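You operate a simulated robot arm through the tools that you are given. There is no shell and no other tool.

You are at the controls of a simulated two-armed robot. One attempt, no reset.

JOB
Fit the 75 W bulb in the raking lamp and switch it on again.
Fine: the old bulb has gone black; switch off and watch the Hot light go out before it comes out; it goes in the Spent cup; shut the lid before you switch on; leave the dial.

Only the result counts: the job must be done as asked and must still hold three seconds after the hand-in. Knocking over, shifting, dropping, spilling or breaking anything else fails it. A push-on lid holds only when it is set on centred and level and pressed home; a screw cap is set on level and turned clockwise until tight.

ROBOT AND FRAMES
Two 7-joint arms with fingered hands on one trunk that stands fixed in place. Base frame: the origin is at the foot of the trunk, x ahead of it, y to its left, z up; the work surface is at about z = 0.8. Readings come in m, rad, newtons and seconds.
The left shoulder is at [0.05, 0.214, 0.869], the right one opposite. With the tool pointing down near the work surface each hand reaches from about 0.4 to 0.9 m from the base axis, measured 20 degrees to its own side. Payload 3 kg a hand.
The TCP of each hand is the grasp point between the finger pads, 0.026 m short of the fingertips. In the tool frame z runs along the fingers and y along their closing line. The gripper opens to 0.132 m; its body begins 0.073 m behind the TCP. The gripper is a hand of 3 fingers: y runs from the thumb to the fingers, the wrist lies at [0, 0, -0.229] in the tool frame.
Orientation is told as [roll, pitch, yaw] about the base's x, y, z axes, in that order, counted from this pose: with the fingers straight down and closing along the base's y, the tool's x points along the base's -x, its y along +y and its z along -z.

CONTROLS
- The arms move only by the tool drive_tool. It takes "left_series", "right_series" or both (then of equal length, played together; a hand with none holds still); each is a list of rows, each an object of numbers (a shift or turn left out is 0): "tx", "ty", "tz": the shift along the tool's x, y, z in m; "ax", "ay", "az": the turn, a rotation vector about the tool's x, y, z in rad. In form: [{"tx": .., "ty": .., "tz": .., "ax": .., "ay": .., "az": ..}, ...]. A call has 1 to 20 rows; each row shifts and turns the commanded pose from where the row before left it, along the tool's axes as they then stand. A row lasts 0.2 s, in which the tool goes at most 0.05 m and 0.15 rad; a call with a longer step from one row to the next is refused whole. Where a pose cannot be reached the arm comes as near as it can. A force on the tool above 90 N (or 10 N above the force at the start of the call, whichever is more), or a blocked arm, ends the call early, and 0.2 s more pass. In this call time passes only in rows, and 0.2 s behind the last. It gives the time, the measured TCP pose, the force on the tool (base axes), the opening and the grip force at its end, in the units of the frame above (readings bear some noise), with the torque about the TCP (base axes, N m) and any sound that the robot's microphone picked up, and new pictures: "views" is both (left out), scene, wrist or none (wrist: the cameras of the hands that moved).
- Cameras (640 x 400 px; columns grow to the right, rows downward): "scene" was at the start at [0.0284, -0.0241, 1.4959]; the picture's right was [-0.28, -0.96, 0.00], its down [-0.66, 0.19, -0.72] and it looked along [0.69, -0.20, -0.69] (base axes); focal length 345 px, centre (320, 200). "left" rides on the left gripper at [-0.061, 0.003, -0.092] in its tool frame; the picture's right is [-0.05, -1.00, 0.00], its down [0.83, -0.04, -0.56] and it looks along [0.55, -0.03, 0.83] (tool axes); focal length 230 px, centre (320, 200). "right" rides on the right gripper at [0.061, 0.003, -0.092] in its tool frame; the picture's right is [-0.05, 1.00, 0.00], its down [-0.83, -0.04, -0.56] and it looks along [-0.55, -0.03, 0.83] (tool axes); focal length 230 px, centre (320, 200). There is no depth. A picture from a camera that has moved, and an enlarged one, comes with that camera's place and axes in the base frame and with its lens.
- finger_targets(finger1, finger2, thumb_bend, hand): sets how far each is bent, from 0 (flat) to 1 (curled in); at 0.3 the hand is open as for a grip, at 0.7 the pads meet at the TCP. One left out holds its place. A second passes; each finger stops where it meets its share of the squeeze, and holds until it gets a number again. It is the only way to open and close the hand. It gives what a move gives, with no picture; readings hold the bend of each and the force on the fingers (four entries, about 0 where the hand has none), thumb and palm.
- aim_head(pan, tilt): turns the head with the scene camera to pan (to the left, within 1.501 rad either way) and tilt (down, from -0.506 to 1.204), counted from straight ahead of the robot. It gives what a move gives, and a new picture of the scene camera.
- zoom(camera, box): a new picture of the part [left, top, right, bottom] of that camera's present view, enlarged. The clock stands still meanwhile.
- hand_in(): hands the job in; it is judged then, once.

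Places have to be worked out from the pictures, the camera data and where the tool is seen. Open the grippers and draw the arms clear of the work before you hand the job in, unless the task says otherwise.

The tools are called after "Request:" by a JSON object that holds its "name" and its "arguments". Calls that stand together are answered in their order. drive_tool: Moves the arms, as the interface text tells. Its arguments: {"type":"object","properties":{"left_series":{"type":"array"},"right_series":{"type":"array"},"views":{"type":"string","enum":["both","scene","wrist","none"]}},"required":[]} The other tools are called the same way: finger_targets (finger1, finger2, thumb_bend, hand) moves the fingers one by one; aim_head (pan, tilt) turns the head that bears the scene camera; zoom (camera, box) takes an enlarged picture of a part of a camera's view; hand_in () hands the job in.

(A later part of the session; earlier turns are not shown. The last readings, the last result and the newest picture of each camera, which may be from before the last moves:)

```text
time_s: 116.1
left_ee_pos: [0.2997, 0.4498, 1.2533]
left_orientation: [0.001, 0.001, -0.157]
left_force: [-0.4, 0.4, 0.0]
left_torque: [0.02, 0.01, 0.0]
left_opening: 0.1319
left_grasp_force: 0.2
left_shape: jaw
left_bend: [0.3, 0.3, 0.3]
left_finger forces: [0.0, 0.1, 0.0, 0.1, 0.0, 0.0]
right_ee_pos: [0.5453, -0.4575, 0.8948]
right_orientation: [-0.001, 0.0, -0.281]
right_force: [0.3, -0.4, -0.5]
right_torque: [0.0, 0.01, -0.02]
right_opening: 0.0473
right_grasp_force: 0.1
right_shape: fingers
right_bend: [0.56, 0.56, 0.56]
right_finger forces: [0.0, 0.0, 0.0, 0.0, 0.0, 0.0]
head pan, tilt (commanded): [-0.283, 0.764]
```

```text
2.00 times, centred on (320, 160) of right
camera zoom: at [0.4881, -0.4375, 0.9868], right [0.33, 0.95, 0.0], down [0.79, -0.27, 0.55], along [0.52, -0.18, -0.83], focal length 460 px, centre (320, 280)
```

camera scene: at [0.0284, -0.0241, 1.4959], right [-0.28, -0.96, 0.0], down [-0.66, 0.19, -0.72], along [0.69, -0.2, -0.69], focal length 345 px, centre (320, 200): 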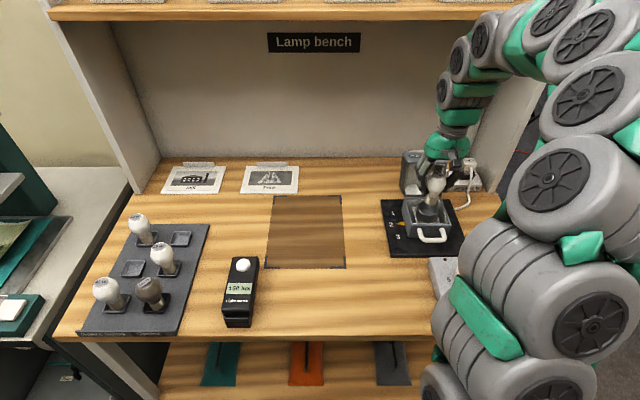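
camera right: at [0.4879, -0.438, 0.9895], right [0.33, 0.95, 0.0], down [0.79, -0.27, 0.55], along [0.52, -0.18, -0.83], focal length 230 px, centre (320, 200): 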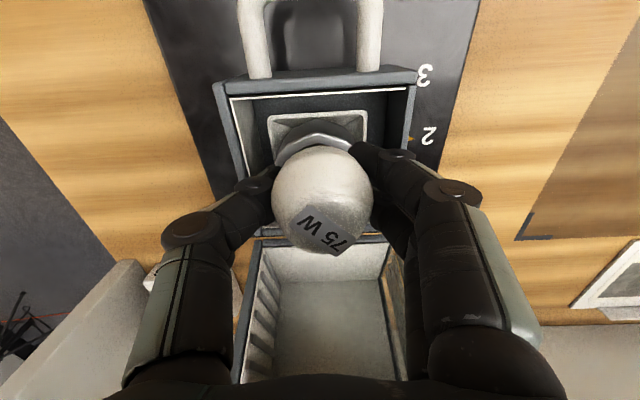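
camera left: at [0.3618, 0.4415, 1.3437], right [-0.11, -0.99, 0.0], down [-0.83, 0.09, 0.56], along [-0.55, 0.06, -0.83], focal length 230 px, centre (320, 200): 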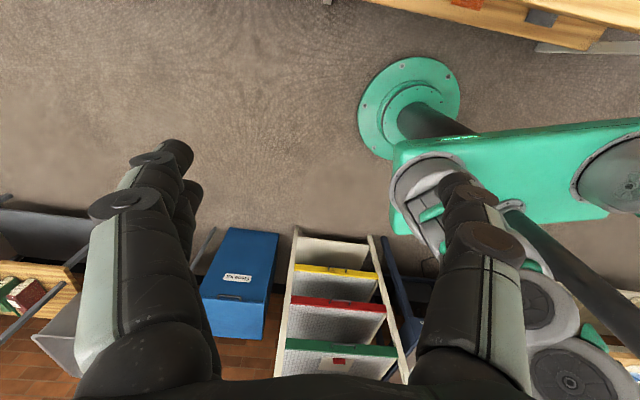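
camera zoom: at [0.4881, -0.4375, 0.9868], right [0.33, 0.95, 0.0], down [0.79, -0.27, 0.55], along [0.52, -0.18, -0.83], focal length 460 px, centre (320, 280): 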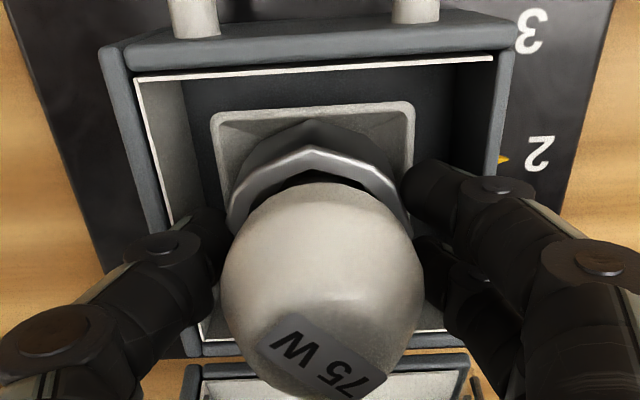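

The bulb stands free in the socket at the same height as the old one was. The tips are still tucked beside the globe between the walls, so I alternate small openings and rises to get out without touching it.

Request:
{"name": "finger_targets", "arguments": {"hand": "right", "finger1": 0.535, "finger2": 0.535, "thumb_bend": 0.535}}

Request:
{"name": "drive_tool", "arguments": {"right_series": [{"tz": -0.006}], "views": "wrist"}}

Request:
{"name": "zoom", "arguments": {"camera": "scene", "box": [410, 185, 460, 225]}}

```text
time_s: 117.1
left_ee_pos: [0.3005, 0.4489, 1.2512]
left_orientation: [0.0, 0.001, -0.158]
left_force: [-0.4, 0.5, -0.2]
left_torque: [0.01, 0.0, 0.0]
left_opening: 0.1318
left_grasp_force: 0.0
left_shape: jaw
left_bend: [0.3, 0.3, 0.3]
left_finger forces: [0.0, 0.0, 0.0, 0.0, 0.0, 0.0]
right_ee_pos: [0.546, -0.4565, 0.8951]
right_orientation: [0.0, 0.002, -0.281]
right_force: [0.4, -1.0, -0.2]
right_torque: [-0.04, 0.0, 0.02]
right_opening: 0.0566
right_grasp_force: 0.0
right_shape: fingers
right_bend: [0.53, 0.53, 0.53]
right_finger forces: [0.0, 0.0, 0.1, 0.0, 0.0, 0.1]
head pan, tilt (commanded): [-0.283, 0.764]
```

```text
time_s: 117.5
left_ee_pos: [0.3004, 0.4488, 1.2521]
left_orientation: [-0.001, 0.002, -0.16]
left_force: [-0.4, 0.4, -0.6]
left_torque: [-0.02, 0.0, 0.01]
left_opening: 0.1319
left_grasp_force: 0.0
left_shape: jaw
left_bend: [0.3, 0.3, 0.3]
left_finger forces: [0.1, 0.1, 0.0, 0.1, 0.0, 0.0]
right_ee_pos: [0.5449, -0.4564, 0.8993]
right_orientation: [0.0, 0.001, -0.281]
right_force: [-0.2, -0.6, -0.5]
right_torque: [0.01, 0.0, -0.02]
right_opening: 0.0569
right_grasp_force: 0.1
right_shape: fingers
right_bend: [0.53, 0.53, 0.53]
right_finger forces: [0.0, 0.0, 0.1, 0.0, 0.0, 0.1]
head pan, tilt (commanded): [-0.283, 0.764]
camera right: at [0.4879, -0.4371, 0.9923], right [0.33, 0.95, 0.0], down [0.79, -0.27, 0.55], along [0.52, -0.18, -0.83], focal length 230 px, centre (320, 200)
```

right: 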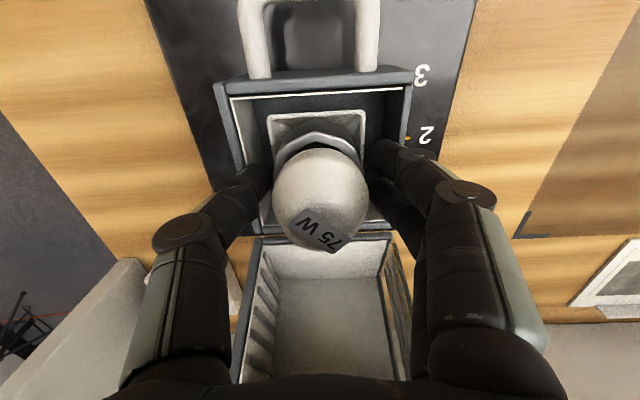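

```text
10.00 times, centred on (435, 205) of scene
camera zoom: at [0.0284, -0.024, 1.4959], right [-0.28, -0.96, 0.0], down [-0.66, 0.19, -0.72], along [0.69, -0.2, -0.69], focal length 3451 px, centre (-830, 150)
```

zoom: 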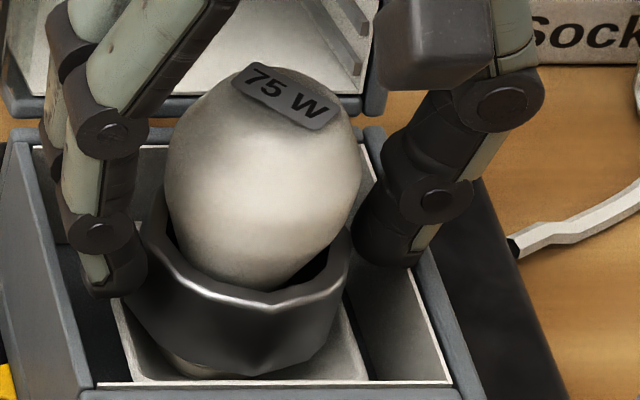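

Clear of globe and walls. I rise straight up, out of the lamp.

Request:
{"name": "drive_tool", "arguments": {"right_series": [{"tz": -0.01}, {"tz": -0.02}, {"tz": -0.04}, {"tz": -0.045}, {"tx": 0.04, "tz": -0.02}, {"tx": 0.045}, {"tx": 0.03}], "views": "both"}}

Request:
{"name": "zoom", "arguments": {"camera": "scene", "box": [390, 150, 470, 250]}}

Request:
{"name": "zoom", "arguments": {"camera": "right", "box": [220, 60, 420, 240]}}

```text
time_s: 119.1
left_ee_pos: [0.3013, 0.4485, 1.2537]
left_orientation: [0.001, -0.002, -0.16]
left_force: [0.3, 1.2, 0.5]
left_torque: [0.02, -0.03, -0.02]
left_opening: 0.1317
left_grasp_force: 0.0
left_shape: jaw
left_bend: [0.3, 0.3, 0.3]
left_finger forces: [0.0, 0.0, 0.1, 0.0, 0.1, 0.0]
right_ee_pos: [0.4345, -0.4237, 1.0333]
right_orientation: [0.0, 0.0, -0.281]
right_force: [-0.9, 0.0, 0.2]
right_torque: [-0.03, 0.0, 0.01]
right_opening: 0.0572
right_grasp_force: 0.0
right_shape: fingers
right_bend: [0.53, 0.53, 0.53]
right_finger forces: [0.0, 0.1, 0.1, 0.0, 0.1, 0.0]
head pan, tilt (commanded): [-0.283, 0.764]
camera scene: at [0.0284, -0.024, 1.4958], right [-0.28, -0.96, 0.0], down [-0.66, 0.19, -0.72], along [0.69, -0.2, -0.69], focal length 345 px, centre (320, 200)
camera right: at [0.3774, -0.4052, 1.1258], right [0.33, 0.94, 0.0], down [0.79, -0.27, 0.56], along [0.52, -0.18, -0.83], focal length 230 px, centre (320, 200)
```

scene: 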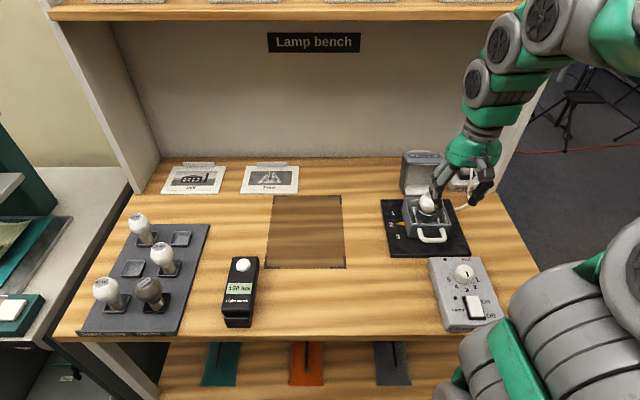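
right: 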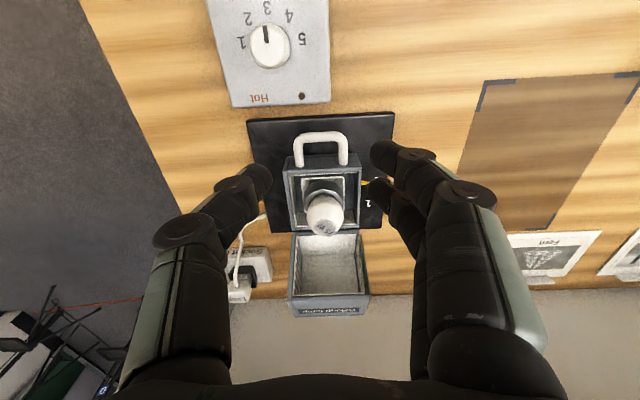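

```text
4.00 times, centred on (430, 200) of scene
camera zoom: at [0.0284, -0.024, 1.4958], right [-0.28, -0.96, 0.0], down [-0.66, 0.19, -0.72], along [0.69, -0.2, -0.69], focal length 1380 px, centre (-120, 200)
```

zoom: 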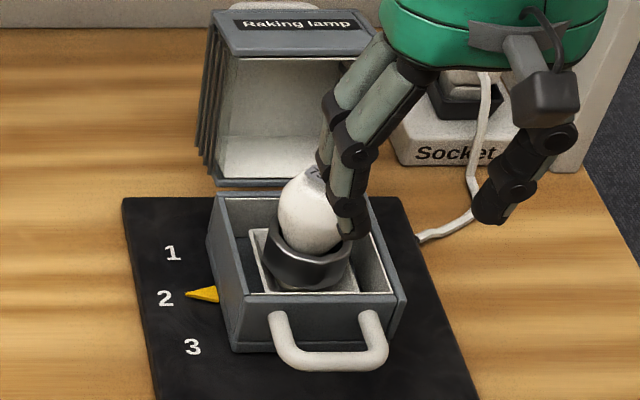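

```text
2.22 times, centred on (320, 150) of right
camera zoom: at [0.3774, -0.4052, 1.1258], right [0.33, 0.94, 0.0], down [0.79, -0.27, 0.56], along [0.52, -0.18, -0.83], focal length 511 px, centre (320, 311)
```

zoom: 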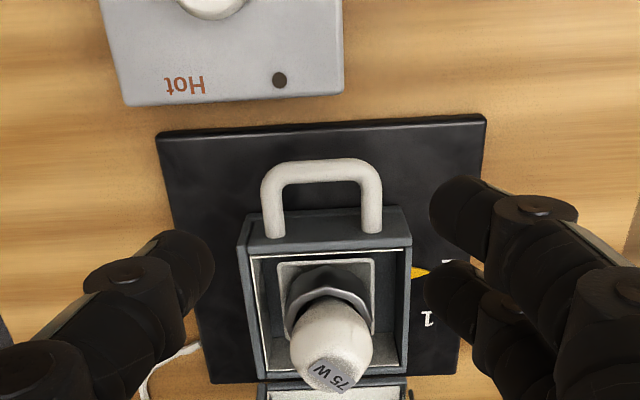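

The bulb is in; the hand blocks the view. I move the hand aside to inspect how the bulb is standing.

Request:
{"name": "drive_tool", "arguments": {"right_series": [{"tx": 0.03, "ty": -0.03, "tz": -0.02}, {"tx": 0.03, "ty": -0.03, "tz": -0.02}, {"tx": 0.02, "ty": -0.03, "tz": -0.02}], "views": "both"}}

Request:
{"name": "zoom", "arguments": {"camera": "scene", "box": [400, 170, 464, 230]}}

Request:
{"name": "zoom", "arguments": {"camera": "right", "box": [260, 90, 420, 250]}}

```text
time_s: 119.9
left_ee_pos: [0.3008, 0.4492, 1.2537]
left_orientation: [0.0, -0.001, -0.16]
left_force: [0.0, -0.1, -0.1]
left_torque: [0.02, 0.0, 0.03]
left_opening: 0.132
left_grasp_force: 0.1
left_shape: jaw
left_bend: [0.3, 0.3, 0.3]
left_finger forces: [0.0, 0.0, 0.0, 0.1, 0.0, 0.1]
right_ee_pos: [0.3308, -0.4884, 1.0964]
right_orientation: [0.0, 0.001, -0.279]
right_force: [-0.4, -0.1, -1.3]
right_torque: [-0.01, 0.0, 0.0]
right_opening: 0.057
right_grasp_force: 0.1
right_shape: fingers
right_bend: [0.53, 0.53, 0.53]
right_finger forces: [0.1, 0.1, 0.0, 0.1, 0.1, 0.0]
head pan, tilt (commanded): [-0.283, 0.764]
camera scene: at [0.0284, -0.0241, 1.4959], right [-0.28, -0.96, 0.0], down [-0.66, 0.19, -0.72], along [0.69, -0.2, -0.69], focal length 345 px, centre (320, 200)
camera right: at [0.2739, -0.4697, 1.1892], right [0.33, 0.95, 0.0], down [0.79, -0.27, 0.55], along [0.52, -0.18, -0.83], focal length 230 px, centre (320, 200)
```

scene: 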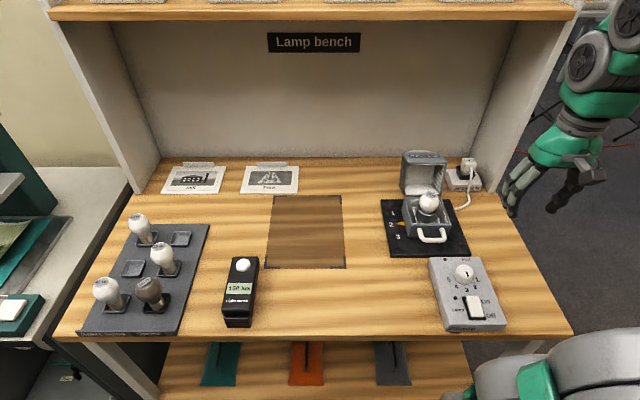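
right: 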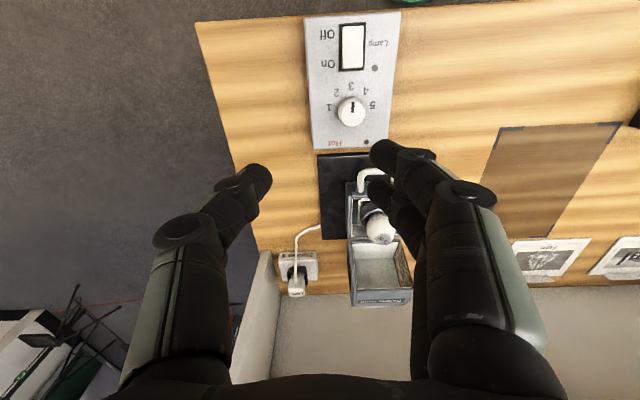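

```text
6.67 times, centred on (432, 200) of scene
camera zoom: at [0.0284, -0.0241, 1.4959], right [-0.28, -0.96, 0.0], down [-0.66, 0.19, -0.72], along [0.69, -0.2, -0.69], focal length 2301 px, centre (-427, 200)
```

zoom: 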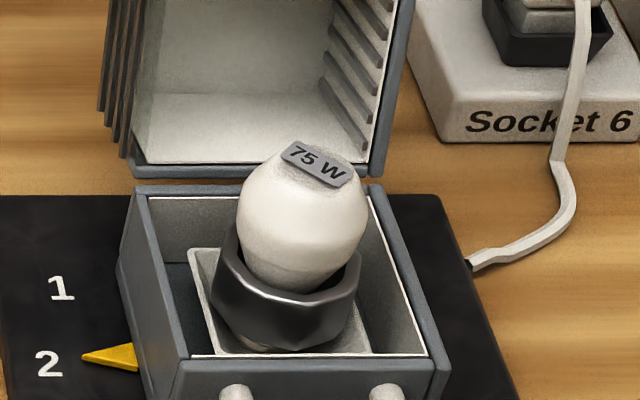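

```text
2.50 times, centred on (340, 170) of right
camera zoom: at [0.2739, -0.4697, 1.1892], right [0.33, 0.95, 0.0], down [0.79, -0.27, 0.55], along [0.52, -0.18, -0.83], focal length 575 px, centre (270, 275)
```

zoom: 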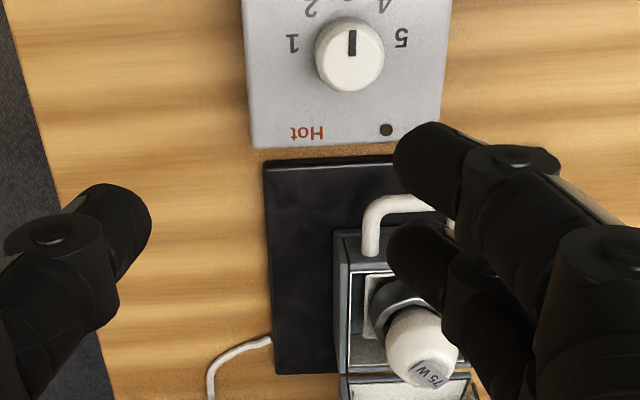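

The 75 W bulb now stands upright in the socket at the same height as the old one. To close the hood under control I'll use the straight thumb as a rod in the gap between the lid plate and its handle bar (it can pull it forward, then support it down). I open the hand straight and move up and forward, leaning back away from the shelf.

Request:
{"name": "finger_targets", "arguments": {"hand": "right", "finger1": 0.3, "finger2": 0.3, "thumb_bend": 0.3}}

Request:
{"name": "drive_tool", "arguments": {"right_series": [{"tx": -0.0294, "ty": 0.0325}, {"tx": -0.0294, "ty": 0.0325}, {"tx": -0.0294, "ty": 0.0325}, {"tx": -0.0294, "ty": 0.0325}, {"tx": -0.0294, "ty": 0.0325}, {"ay": -0.125}, {"ay": -0.125}, {"tx": -0.039, "tz": 0.025}, {"tx": -0.039, "tz": 0.025}], "views": "both"}}

Request:
{"name": "zoom", "arguments": {"camera": "right", "box": [0, 0, 640, 400]}}

Request:
{"name": "zoom", "arguments": {"camera": "scene", "box": [380, 100, 500, 240]}}

```text
time_s: 120.9
left_ee_pos: [0.3005, 0.4496, 1.2541]
left_orientation: [0.0, -0.001, -0.158]
left_force: [-0.5, 0.7, 0.2]
left_torque: [-0.03, 0.0, 0.01]
left_opening: 0.1319
left_grasp_force: 0.0
left_shape: jaw
left_bend: [0.3, 0.3, 0.3]
left_finger forces: [0.0, 0.0, 0.0, 0.0, 0.1, 0.1]
right_ee_pos: [0.3309, -0.4883, 1.0963]
right_orientation: [-0.001, -0.001, -0.281]
right_force: [-0.3, 0.0, -0.2]
right_torque: [-0.01, 0.01, 0.01]
right_opening: 0.134
right_grasp_force: 0.1
right_shape: fingers
right_bend: [0.3, 0.3, 0.3]
right_finger forces: [0.1, 0.0, 0.0, 0.1, 0.0, 0.1]
head pan, tilt (commanded): [-0.283, 0.764]
```

```text
time_s: 122.9
left_ee_pos: [0.3005, 0.4487, 1.2524]
left_orientation: [0.001, -0.001, -0.158]
left_force: [-0.1, 0.8, -0.1]
left_torque: [0.02, 0.01, 0.0]
left_opening: 0.1318
left_grasp_force: 0.1
left_shape: jaw
left_bend: [0.3, 0.3, 0.3]
left_finger forces: [0.1, 0.0, 0.0, 0.0, 0.0, 0.0]
right_ee_pos: [0.604, -0.3979, 1.0659]
right_orientation: [-0.003, -0.249, -0.281]
right_force: [-0.2, -0.6, 0.0]
right_torque: [0.02, 0.02, -0.02]
right_opening: 0.1339
right_grasp_force: 0.0
right_shape: fingers
right_bend: [0.3, 0.3, 0.3]
right_finger forces: [0.0, 0.1, 0.1, 0.0, 0.0, 0.0]
head pan, tilt (commanded): [-0.283, 0.764]
camera scene: at [0.0284, -0.0241, 1.4959], right [-0.28, -0.96, 0.0], down [-0.66, 0.19, -0.72], along [0.69, -0.2, -0.69], focal length 345 px, centre (320, 200)
camera right: at [0.5263, -0.3727, 1.1401], right [0.33, 0.95, 0.01], down [0.63, -0.23, 0.74], along [0.7, -0.23, -0.67], focal length 230 px, centre (320, 200)
```

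scene: 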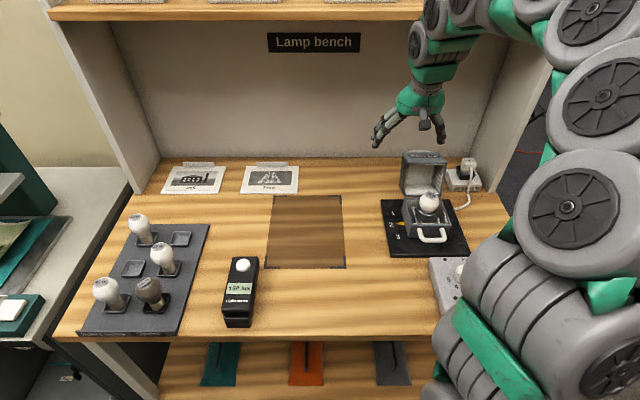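
right: 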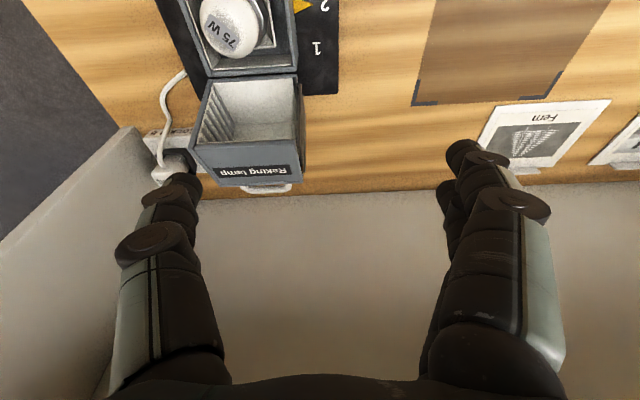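

```text
1.00 times, centred on (320, 200) of right (not enlarged: the box is as wide or as high as the picture)
camera zoom: at [0.5263, -0.3727, 1.1401], right [0.33, 0.95, 0.01], down [0.63, -0.23, 0.74], along [0.7, -0.23, -0.67], focal length 230 px, centre (320, 200)
```

zoom: 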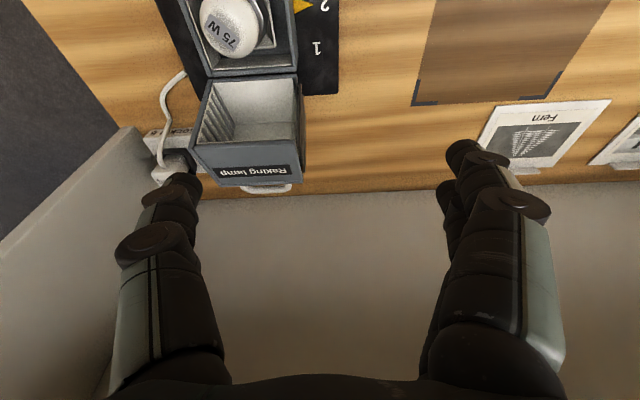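

```text
2.86 times, centred on (440, 170) of scene
camera zoom: at [0.0284, -0.0241, 1.4959], right [-0.28, -0.96, 0.0], down [-0.66, 0.19, -0.72], along [0.69, -0.2, -0.69], focal length 986 px, centre (-23, 286)
```

zoom: 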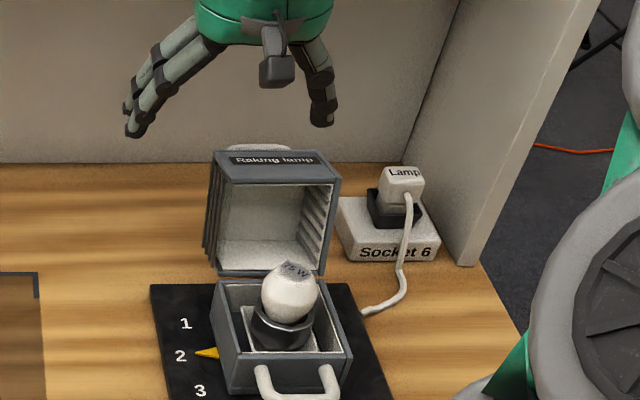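

The hood's upper panel and handle are visible: handle bar ≈ F 0.81, centre L ≈ -0.289 in the bench frame. I move to a pre-approach just above the lid edge and look.

Request:
{"name": "drive_tool", "arguments": {"right_series": [{"tx": -0.0253, "ty": -0.0012, "tz": 0.0223}, {"tx": -0.0253, "ty": -0.0012, "tz": 0.0223}, {"tx": -0.0253, "ty": -0.0012, "tz": 0.0223}], "views": "both"}}

Request:
{"name": "zoom", "arguments": {"camera": "right", "box": [80, 60, 360, 260]}}

Request:
{"name": "zoom", "arguments": {"camera": "scene", "box": [380, 100, 500, 240]}}

```text
time_s: 123.7
left_ee_pos: [0.2996, 0.4486, 1.2534]
left_orientation: [0.0, 0.0, -0.158]
left_force: [0.5, -0.6, -1.0]
left_torque: [0.02, 0.01, 0.01]
left_opening: 0.1319
left_grasp_force: 0.0
left_shape: jaw
left_bend: [0.3, 0.3, 0.3]
left_finger forces: [0.0, 0.1, 0.0, 0.1, 0.0, 0.1]
right_ee_pos: [0.6903, -0.4259, 1.0183]
right_orientation: [0.001, -0.248, -0.279]
right_force: [-0.3, -0.2, -0.2]
right_torque: [-0.01, 0.04, 0.01]
right_opening: 0.1342
right_grasp_force: 0.1
right_shape: fingers
right_bend: [0.3, 0.3, 0.3]
right_finger forces: [0.0, 0.0, 0.0, 0.1, 0.1, 0.0]
head pan, tilt (commanded): [-0.283, 0.764]
camera scene: at [0.0284, -0.0241, 1.4959], right [-0.28, -0.96, 0.0], down [-0.66, 0.19, -0.72], along [0.69, -0.2, -0.69], focal length 345 px, centre (320, 200)
camera right: at [0.6122, -0.401, 1.0925], right [0.32, 0.95, 0.01], down [0.63, -0.23, 0.74], along [0.71, -0.23, -0.67], focal length 230 px, centre (320, 200)
```

scene: 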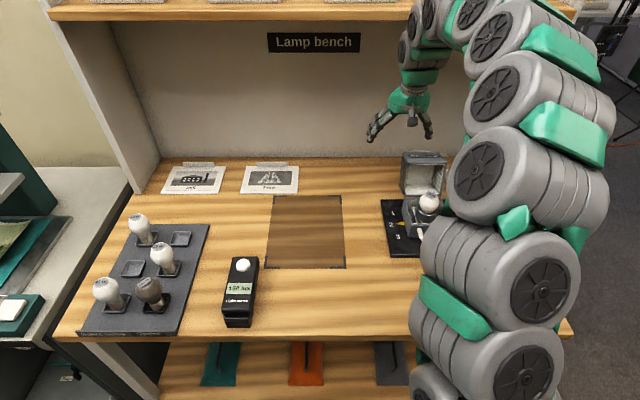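
right: 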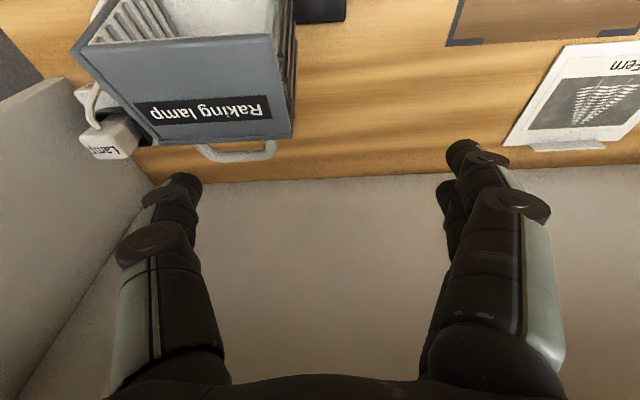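

```text
2.00 times, centred on (220, 160) of right
camera zoom: at [0.6122, -0.401, 1.0925], right [0.32, 0.95, 0.01], down [0.63, -0.23, 0.74], along [0.71, -0.23, -0.67], focal length 460 px, centre (520, 280)
```

zoom: 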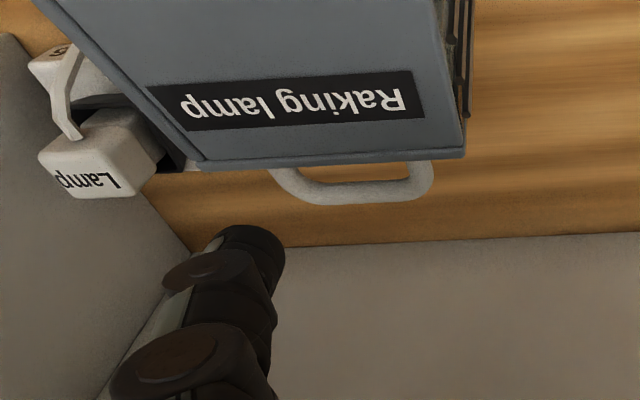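

```text
2.86 times, centred on (440, 170) of scene
camera zoom: at [0.0284, -0.0241, 1.4959], right [-0.28, -0.96, 0.0], down [-0.66, 0.19, -0.72], along [0.69, -0.2, -0.69], focal length 986 px, centre (-23, 286)
```

zoom: 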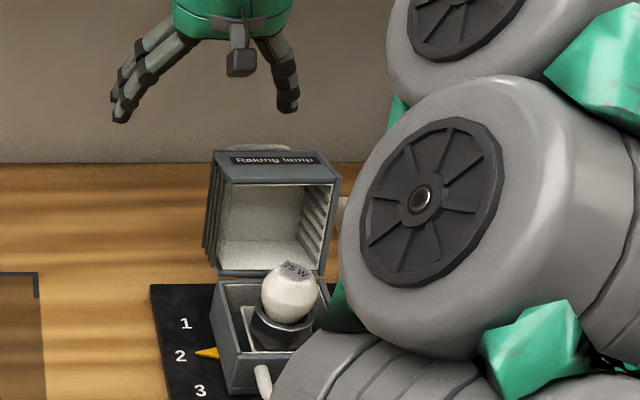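

Thumb and handle centre are aligned sideways (L ≈ -0.288 vs -0.290); bar at F≈0.816. I come down along the thumb axis toward the gap in small steps.

Request:
{"name": "drive_tool", "arguments": {"right_series": [{"tx": 0.0024, "ty": -0.001, "tz": 0.0228}, {"tz": 0.015}], "views": "both"}}

Request:
{"name": "zoom", "arguments": {"camera": "right", "box": [80, 60, 360, 260]}}

Request:
{"name": "zoom", "arguments": {"camera": "scene", "box": [390, 120, 470, 220]}}

```text
time_s: 124.3
left_ee_pos: [0.3003, 0.4489, 1.2525]
left_orientation: [-0.001, 0.001, -0.158]
left_force: [-0.1, 0.4, 0.6]
left_torque: [0.0, 0.0, 0.0]
left_opening: 0.1317
left_grasp_force: 0.1
left_shape: jaw
left_bend: [0.3, 0.3, 0.3]
left_finger forces: [0.1, 0.0, 0.0, 0.1, 0.1, 0.0]
right_ee_pos: [0.6952, -0.428, 0.9819]
right_orientation: [0.0, -0.25, -0.28]
right_force: [0.5, -0.1, 0.0]
right_torque: [0.0, 0.02, 0.03]
right_opening: 0.1342
right_grasp_force: 0.0
right_shape: fingers
right_bend: [0.3, 0.3, 0.3]
right_finger forces: [0.1, 0.0, 0.0, 0.0, 0.1, 0.0]
head pan, tilt (commanded): [-0.283, 0.764]
camera scene: at [0.0284, -0.0241, 1.4959], right [-0.28, -0.96, 0.0], down [-0.66, 0.19, -0.72], along [0.69, -0.2, -0.69], focal length 345 px, centre (320, 200)
camera right: at [0.6184, -0.4035, 1.0563], right [0.32, 0.95, 0.01], down [0.63, -0.23, 0.74], along [0.71, -0.23, -0.67], focal length 230 px, centre (320, 200)
```

scene: 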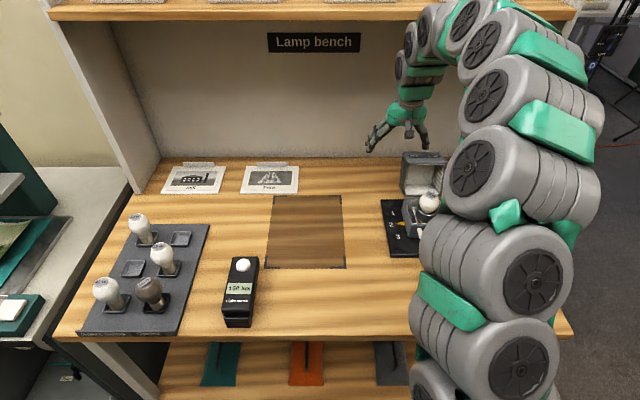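
right: 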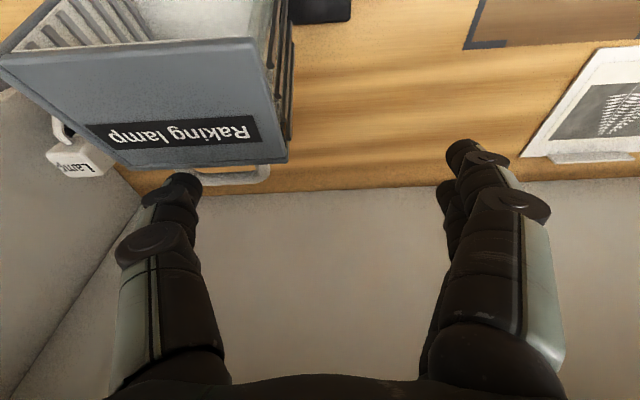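

```text
2.00 times, centred on (220, 160) of right
camera zoom: at [0.6184, -0.4035, 1.0563], right [0.32, 0.95, 0.01], down [0.63, -0.23, 0.74], along [0.71, -0.23, -0.67], focal length 460 px, centre (520, 280)
```

zoom: 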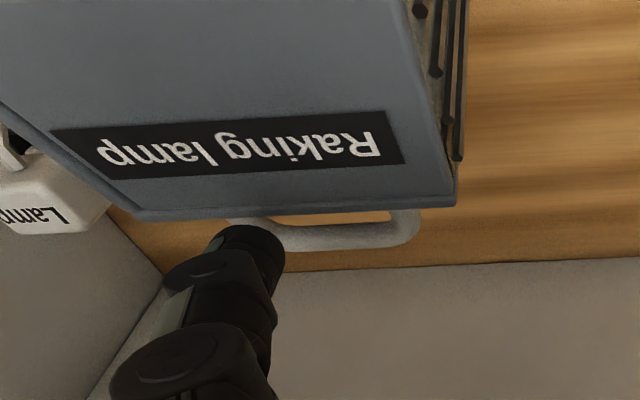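

```text
4.00 times, centred on (430, 170) of scene
camera zoom: at [0.0284, -0.0241, 1.4959], right [-0.28, -0.96, 0.0], down [-0.66, 0.19, -0.72], along [0.69, -0.2, -0.69], focal length 1380 px, centre (-120, 320)
```

zoom: 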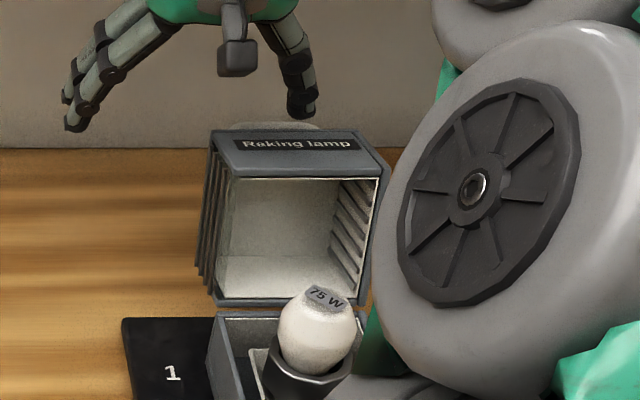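

The thumb lines up with the handle, but at this relative angle only a shallow hook behind the lid's edge fits. I shift forward 8 mm and lower the thumb tip ~1 cm behind the edge.

Request:
{"name": "drive_tool", "arguments": {"right_series": [{"tx": -0.0081, "tz": 0.0021}, {"tx": 0.0025, "tz": 0.01}, {"tx": 0.0025, "tz": 0.0095}], "views": "both"}}

Request:
{"name": "zoom", "arguments": {"camera": "right", "box": [80, 60, 360, 260]}}

Request:
{"name": "zoom", "arguments": {"camera": "scene", "box": [390, 120, 470, 220]}}

```text
time_s: 125.1
left_ee_pos: [0.3006, 0.4488, 1.2521]
left_orientation: [0.0, 0.0, -0.16]
left_force: [-0.4, 0.2, -0.7]
left_torque: [-0.01, 0.03, 0.01]
left_opening: 0.1317
left_grasp_force: 0.0
left_shape: jaw
left_bend: [0.3, 0.3, 0.3]
left_finger forces: [0.1, 0.0, 0.1, 0.0, 0.0, 0.0]
right_ee_pos: [0.7053, -0.4304, 0.9617]
right_orientation: [0.001, -0.252, -0.278]
right_force: [4.2, -0.2, 4.1]
right_torque: [-0.32, 0.03, 0.31]
right_opening: 0.1351
right_grasp_force: 2.6
right_shape: fingers
right_bend: [0.3, 0.3, 0.3]
right_finger forces: [0.1, 0.0, 0.1, 0.1, 5.0, 0.0]
head pan, tilt (commanded): [-0.283, 0.764]
camera scene: at [0.0285, -0.024, 1.4959], right [-0.28, -0.96, 0.0], down [-0.66, 0.19, -0.72], along [0.69, -0.2, -0.69], focal length 345 px, centre (320, 200)
camera right: at [0.6279, -0.4059, 1.0358], right [0.32, 0.95, 0.01], down [0.63, -0.23, 0.74], along [0.71, -0.23, -0.67], focal length 230 px, centre (320, 200)
```

scene: 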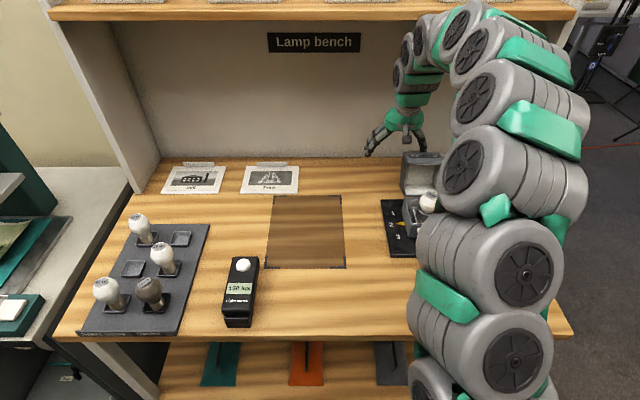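
right: 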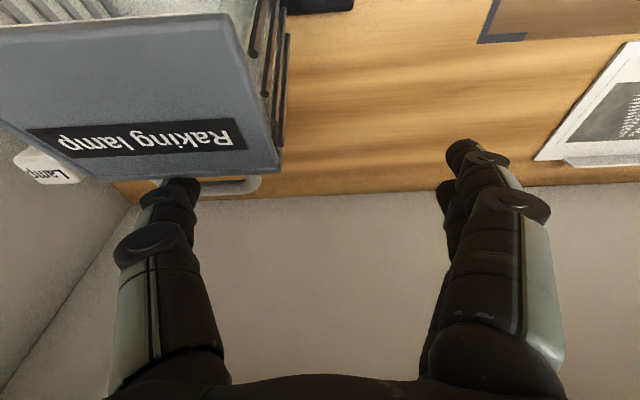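

```text
2.00 times, centred on (220, 160) of right
camera zoom: at [0.6279, -0.4059, 1.0358], right [0.32, 0.95, 0.01], down [0.63, -0.23, 0.74], along [0.71, -0.23, -0.67], focal length 460 px, centre (520, 280)
```

zoom: 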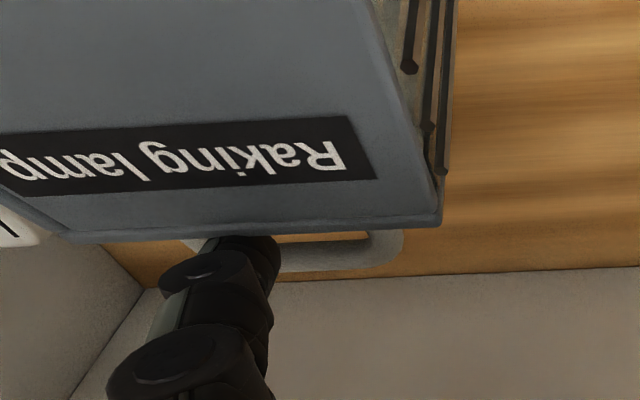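

```text
4.00 times, centred on (430, 170) of scene
camera zoom: at [0.0285, -0.024, 1.4959], right [-0.28, -0.96, 0.0], down [-0.66, 0.19, -0.72], along [0.69, -0.2, -0.69], focal length 1380 px, centre (-120, 320)
```

zoom: 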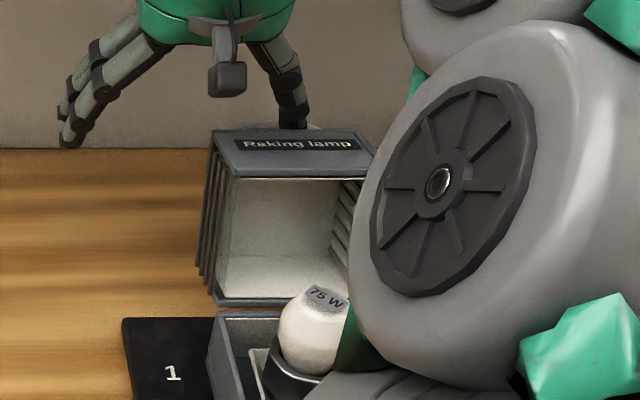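

The thumb is hooked behind the lid's edge (5 N contact, bar loop around it). I pull the hood forward along its arc, first ~10°.

Request:
{"name": "drive_tool", "arguments": {"right_series": [{"tx": 0.0064, "tz": -0.0083}, {"tx": 0.0064, "tz": -0.0083}], "views": "both"}}

Request:
{"name": "zoom", "arguments": {"camera": "right", "box": [80, 60, 360, 260]}}

Request:
{"name": "zoom", "arguments": {"camera": "scene", "box": [390, 120, 470, 220]}}

```text
time_s: 125.7
left_ee_pos: [0.3003, 0.4486, 1.2527]
left_orientation: [0.002, 0.0, -0.158]
left_force: [0.5, 0.4, 0.6]
left_torque: [-0.02, 0.0, 0.05]
left_opening: 0.132
left_grasp_force: 0.1
left_shape: jaw
left_bend: [0.3, 0.3, 0.3]
left_finger forces: [0.0, 0.0, 0.0, 0.1, 0.0, 0.0]
right_ee_pos: [0.6888, -0.4269, 0.9752]
right_orientation: [-0.003, -0.25, -0.279]
right_force: [9.8, -2.3, 11.8]
right_torque: [-0.88, 0.1, 0.79]
right_opening: 0.1372
right_grasp_force: 6.0
right_shape: fingers
right_bend: [0.3, 0.3, 0.29]
right_finger forces: [0.0, 0.0, 0.0, 0.0, 12.5, 0.0]
head pan, tilt (commanded): [-0.283, 0.764]
camera scene: at [0.0284, -0.024, 1.4959], right [-0.28, -0.96, 0.0], down [-0.66, 0.19, -0.72], along [0.69, -0.2, -0.69], focal length 345 px, centre (320, 200)
camera right: at [0.6115, -0.4019, 1.0495], right [0.32, 0.95, 0.01], down [0.63, -0.22, 0.74], along [0.71, -0.23, -0.67], focal length 230 px, centre (320, 200)
```

scene: 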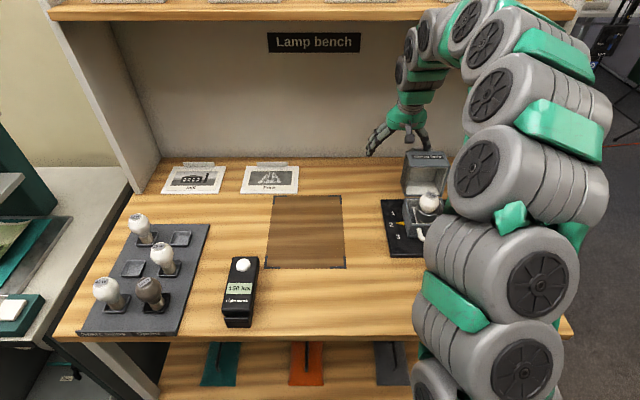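
right: 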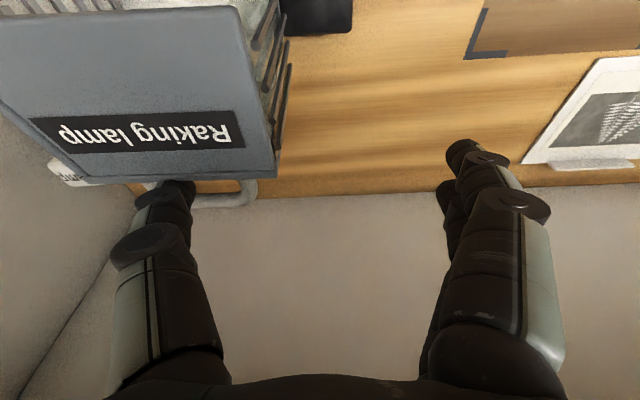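

```text
2.00 times, centred on (220, 160) of right
camera zoom: at [0.6115, -0.4019, 1.0495], right [0.32, 0.95, 0.01], down [0.63, -0.22, 0.74], along [0.71, -0.23, -0.67], focal length 460 px, centre (520, 280)
```

zoom: 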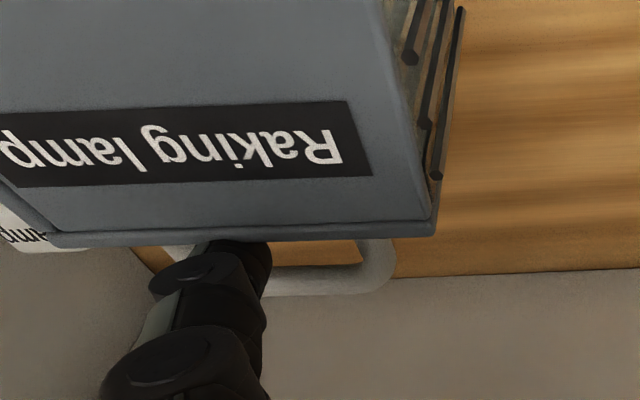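

```text
4.00 times, centred on (430, 170) of scene
camera zoom: at [0.0284, -0.024, 1.4959], right [-0.28, -0.96, 0.0], down [-0.66, 0.19, -0.72], along [0.69, -0.2, -0.69], focal length 1380 px, centre (-120, 320)
```

zoom: 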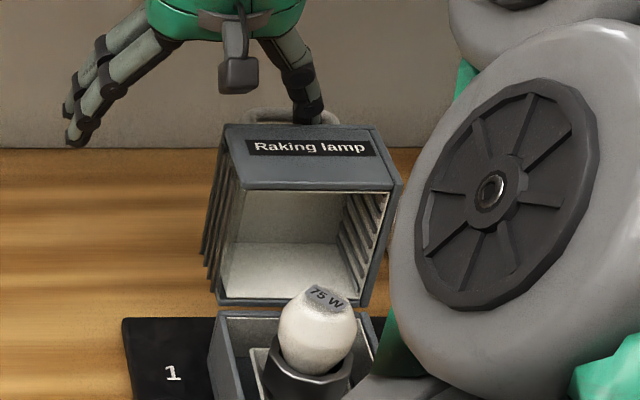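

The hood follows (≈92°). I continue pulling it forward along the arc.

Request:
{"name": "drive_tool", "arguments": {"right_series": [{"tx": 0.0076, "tz": -0.0073}, {"tx": 0.0076, "tz": -0.0073}], "views": "both"}}

Request:
{"name": "zoom", "arguments": {"camera": "right", "box": [80, 60, 360, 260]}}

Request:
{"name": "zoom", "arguments": {"camera": "scene", "box": [390, 120, 470, 220]}}

```text
time_s: 126.3
left_ee_pos: [0.2997, 0.4492, 1.2525]
left_orientation: [-0.001, 0.0, -0.16]
left_force: [0.1, -0.2, -1.1]
left_torque: [0.01, -0.02, -0.03]
left_opening: 0.1318
left_grasp_force: 0.1
left_shape: jaw
left_bend: [0.3, 0.3, 0.3]
left_finger forces: [0.1, 0.0, 0.0, 0.1, 0.0, 0.1]
right_ee_pos: [0.6704, -0.4237, 0.9856]
right_orientation: [0.0, -0.247, -0.28]
right_force: [0.6, 0.0, -0.5]
right_torque: [-0.01, -0.04, 0.0]
right_opening: 0.1341
right_grasp_force: 0.4
right_shape: fingers
right_bend: [0.3, 0.3, 0.3]
right_finger forces: [0.0, 0.0, 0.1, 0.0, 0.4, 0.0]
head pan, tilt (commanded): [-0.283, 0.764]
camera scene: at [0.0284, -0.024, 1.4958], right [-0.28, -0.96, 0.0], down [-0.66, 0.19, -0.72], along [0.69, -0.2, -0.69], focal length 345 px, centre (320, 200)
camera right: at [0.5931, -0.398, 1.06], right [0.33, 0.95, 0.01], down [0.63, -0.23, 0.74], along [0.7, -0.23, -0.67], focal length 230 px, centre (320, 200)
```

scene: 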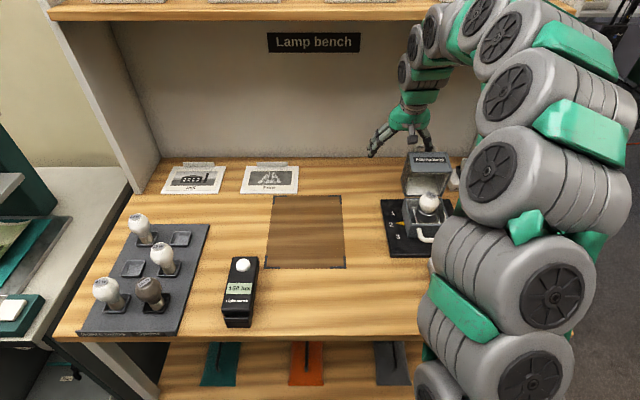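
right: 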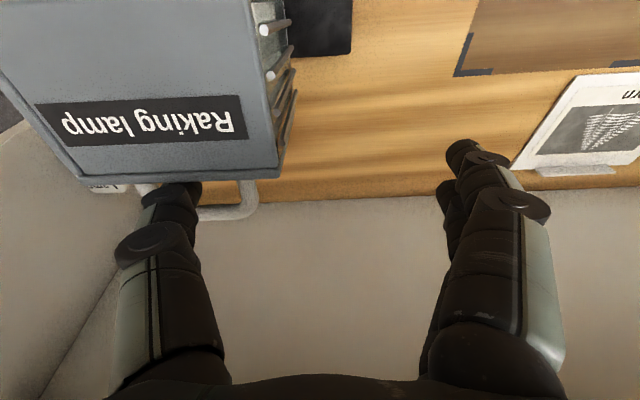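

```text
2.00 times, centred on (220, 160) of right
camera zoom: at [0.5931, -0.398, 1.06], right [0.33, 0.95, 0.01], down [0.63, -0.23, 0.74], along [0.7, -0.23, -0.67], focal length 460 px, centre (520, 280)
```

zoom: 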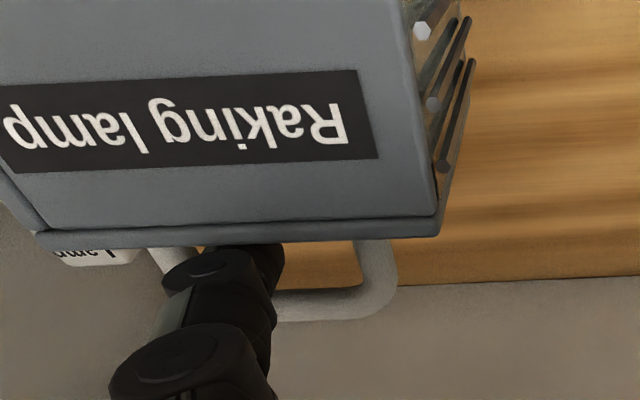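

```text
4.00 times, centred on (430, 170) of scene
camera zoom: at [0.0284, -0.024, 1.4958], right [-0.28, -0.96, 0.0], down [-0.66, 0.19, -0.72], along [0.69, -0.2, -0.69], focal length 1380 px, centre (-120, 320)
```

zoom: 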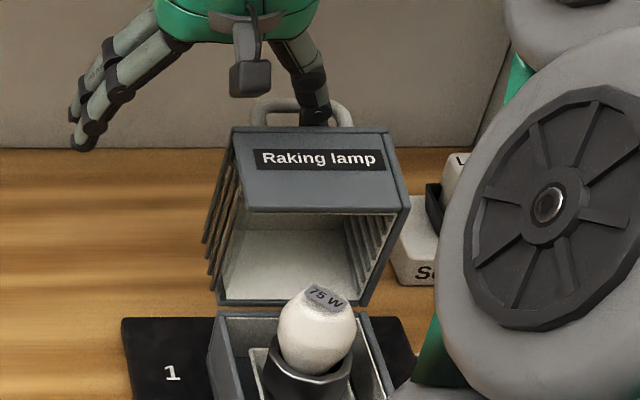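

The hood is at ~80° with almost no load, thumb inside the handle loop. I insert the thumb 12 mm deeper into the gap and check.

Request:
{"name": "drive_tool", "arguments": {"right_series": [{"tx": -0.002, "tz": 0.006}, {"tz": 0.006}], "views": "wrist"}}

Request:
{"name": "zoom", "arguments": {"camera": "right", "box": [80, 60, 360, 260]}}

Request:
{"name": "zoom", "arguments": {"camera": "scene", "box": [390, 120, 470, 220]}}

```text
time_s: 126.9
left_ee_pos: [0.3015, 0.4489, 1.252]
left_orientation: [0.0, 0.0, -0.161]
left_force: [-0.5, -0.1, -1.2]
left_torque: [-0.01, -0.04, -0.05]
left_opening: 0.1319
left_grasp_force: 0.1
left_shape: jaw
left_bend: [0.3, 0.3, 0.3]
left_finger forces: [0.0, 0.1, 0.0, 0.1, 0.0, 0.1]
right_ee_pos: [0.6753, -0.4233, 0.9746]
right_orientation: [-0.002, -0.251, -0.28]
right_force: [7.1, -0.1, 10.7]
right_torque: [-0.73, 0.24, 0.43]
right_opening: 0.1366
right_grasp_force: 5.9
right_shape: fingers
right_bend: [0.3, 0.3, 0.29]
right_finger forces: [0.0, 0.0, 0.0, 0.1, 12.0, 0.1]
head pan, tilt (commanded): [-0.283, 0.764]
camera right: at [0.5985, -0.3987, 1.0485], right [0.32, 0.95, 0.01], down [0.63, -0.22, 0.74], along [0.71, -0.23, -0.67], focal length 230 px, centre (320, 200)
```

right: 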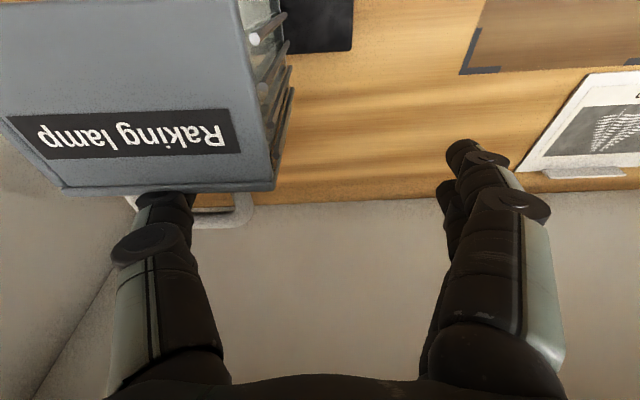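

```text
2.00 times, centred on (220, 160) of right
camera zoom: at [0.5985, -0.3987, 1.0485], right [0.32, 0.95, 0.01], down [0.63, -0.22, 0.74], along [0.71, -0.23, -0.67], focal length 460 px, centre (520, 280)
```

zoom: 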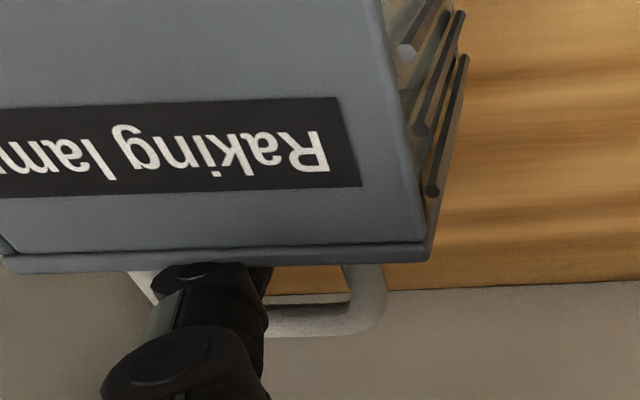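

```text
4.00 times, centred on (430, 170) of scene
camera zoom: at [0.0284, -0.0239, 1.4959], right [-0.28, -0.96, 0.0], down [-0.66, 0.19, -0.72], along [0.69, -0.2, -0.69], focal length 1380 px, centre (-120, 320)
```

zoom: 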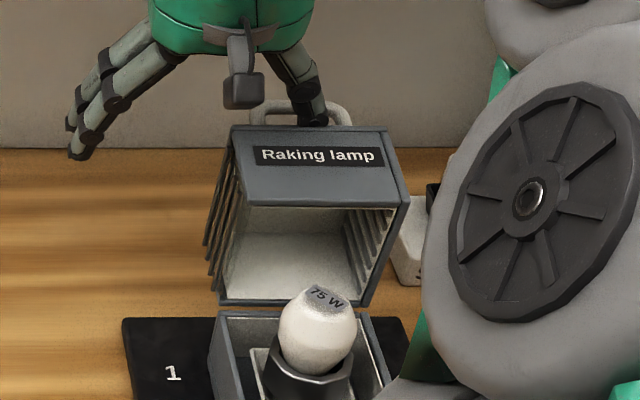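

Thumb is firmly in the gap. I carry the hood forward along the arc to about 60°.

Request:
{"name": "drive_tool", "arguments": {"right_series": [{"tx": 0.0079, "tz": -0.008}, {"tx": 0.0079, "tz": -0.008}, {"tx": 0.0092, "tz": -0.0065}, {"tx": 0.0092, "tz": -0.0065}], "views": "both"}}

Request:
{"name": "zoom", "arguments": {"camera": "right", "box": [80, 60, 360, 260]}}

Request:
{"name": "zoom", "arguments": {"camera": "scene", "box": [390, 120, 470, 220]}}

```text
time_s: 127.9
left_ee_pos: [0.3008, 0.4482, 1.2529]
left_orientation: [0.001, 0.0, -0.16]
left_force: [0.7, 0.1, 0.0]
left_torque: [-0.03, 0.03, -0.05]
left_opening: 0.132
left_grasp_force: 0.1
left_shape: jaw
left_bend: [0.3, 0.3, 0.3]
left_finger forces: [0.2, 0.0, 0.1, 0.0, 0.0, 0.0]
right_ee_pos: [0.6355, -0.4119, 0.9939]
right_orientation: [0.0, -0.249, -0.282]
right_force: [-0.4, -1.1, 0.3]
right_torque: [-0.01, -0.01, 0.0]
right_opening: 0.1344
right_grasp_force: 0.6
right_shape: fingers
right_bend: [0.3, 0.3, 0.3]
right_finger forces: [0.0, 0.0, 0.0, 0.0, 0.1, 0.1]
head pan, tilt (commanded): [-0.283, 0.764]
camera scene: at [0.0284, -0.024, 1.4959], right [-0.28, -0.96, 0.0], down [-0.66, 0.19, -0.72], along [0.69, -0.2, -0.69], focal length 345 px, centre (320, 200)
camera right: at [0.5587, -0.3866, 1.0685], right [0.33, 0.95, 0.01], down [0.63, -0.23, 0.74], along [0.7, -0.23, -0.67], focal length 230 px, centre (320, 200)
```

scene: 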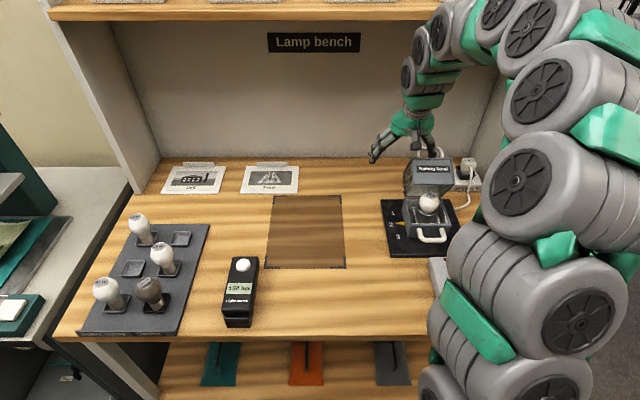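
right: 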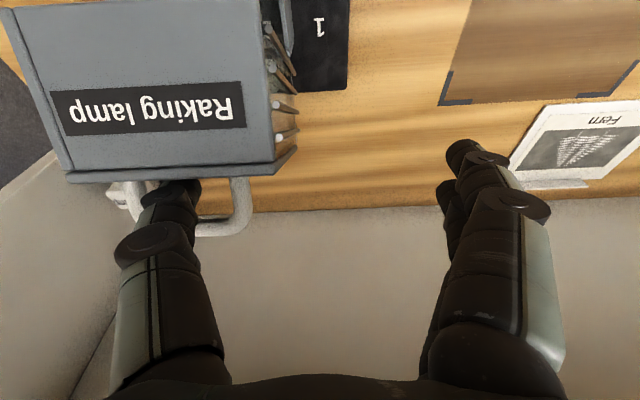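

```text
2.00 times, centred on (220, 160) of right
camera zoom: at [0.5587, -0.3866, 1.0685], right [0.33, 0.95, 0.01], down [0.63, -0.23, 0.74], along [0.7, -0.23, -0.67], focal length 460 px, centre (520, 280)
```

zoom: 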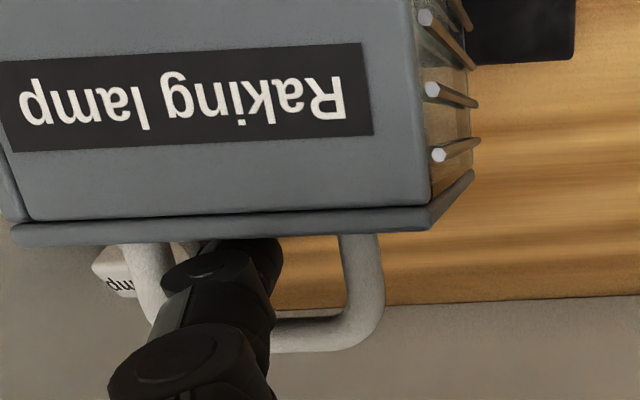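

```text
4.00 times, centred on (430, 170) of scene
camera zoom: at [0.0284, -0.024, 1.4959], right [-0.28, -0.96, 0.0], down [-0.66, 0.19, -0.72], along [0.69, -0.2, -0.69], focal length 1380 px, centre (-120, 320)
```

zoom: 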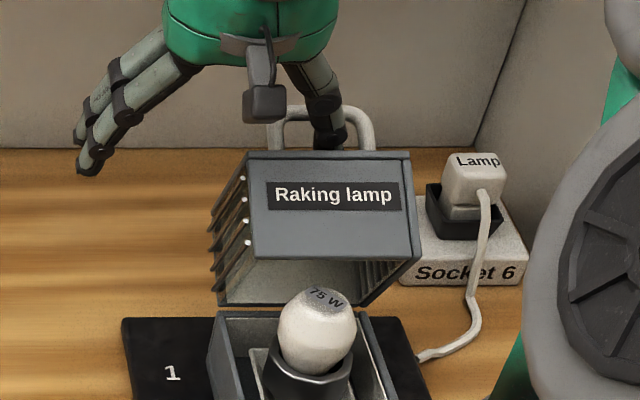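

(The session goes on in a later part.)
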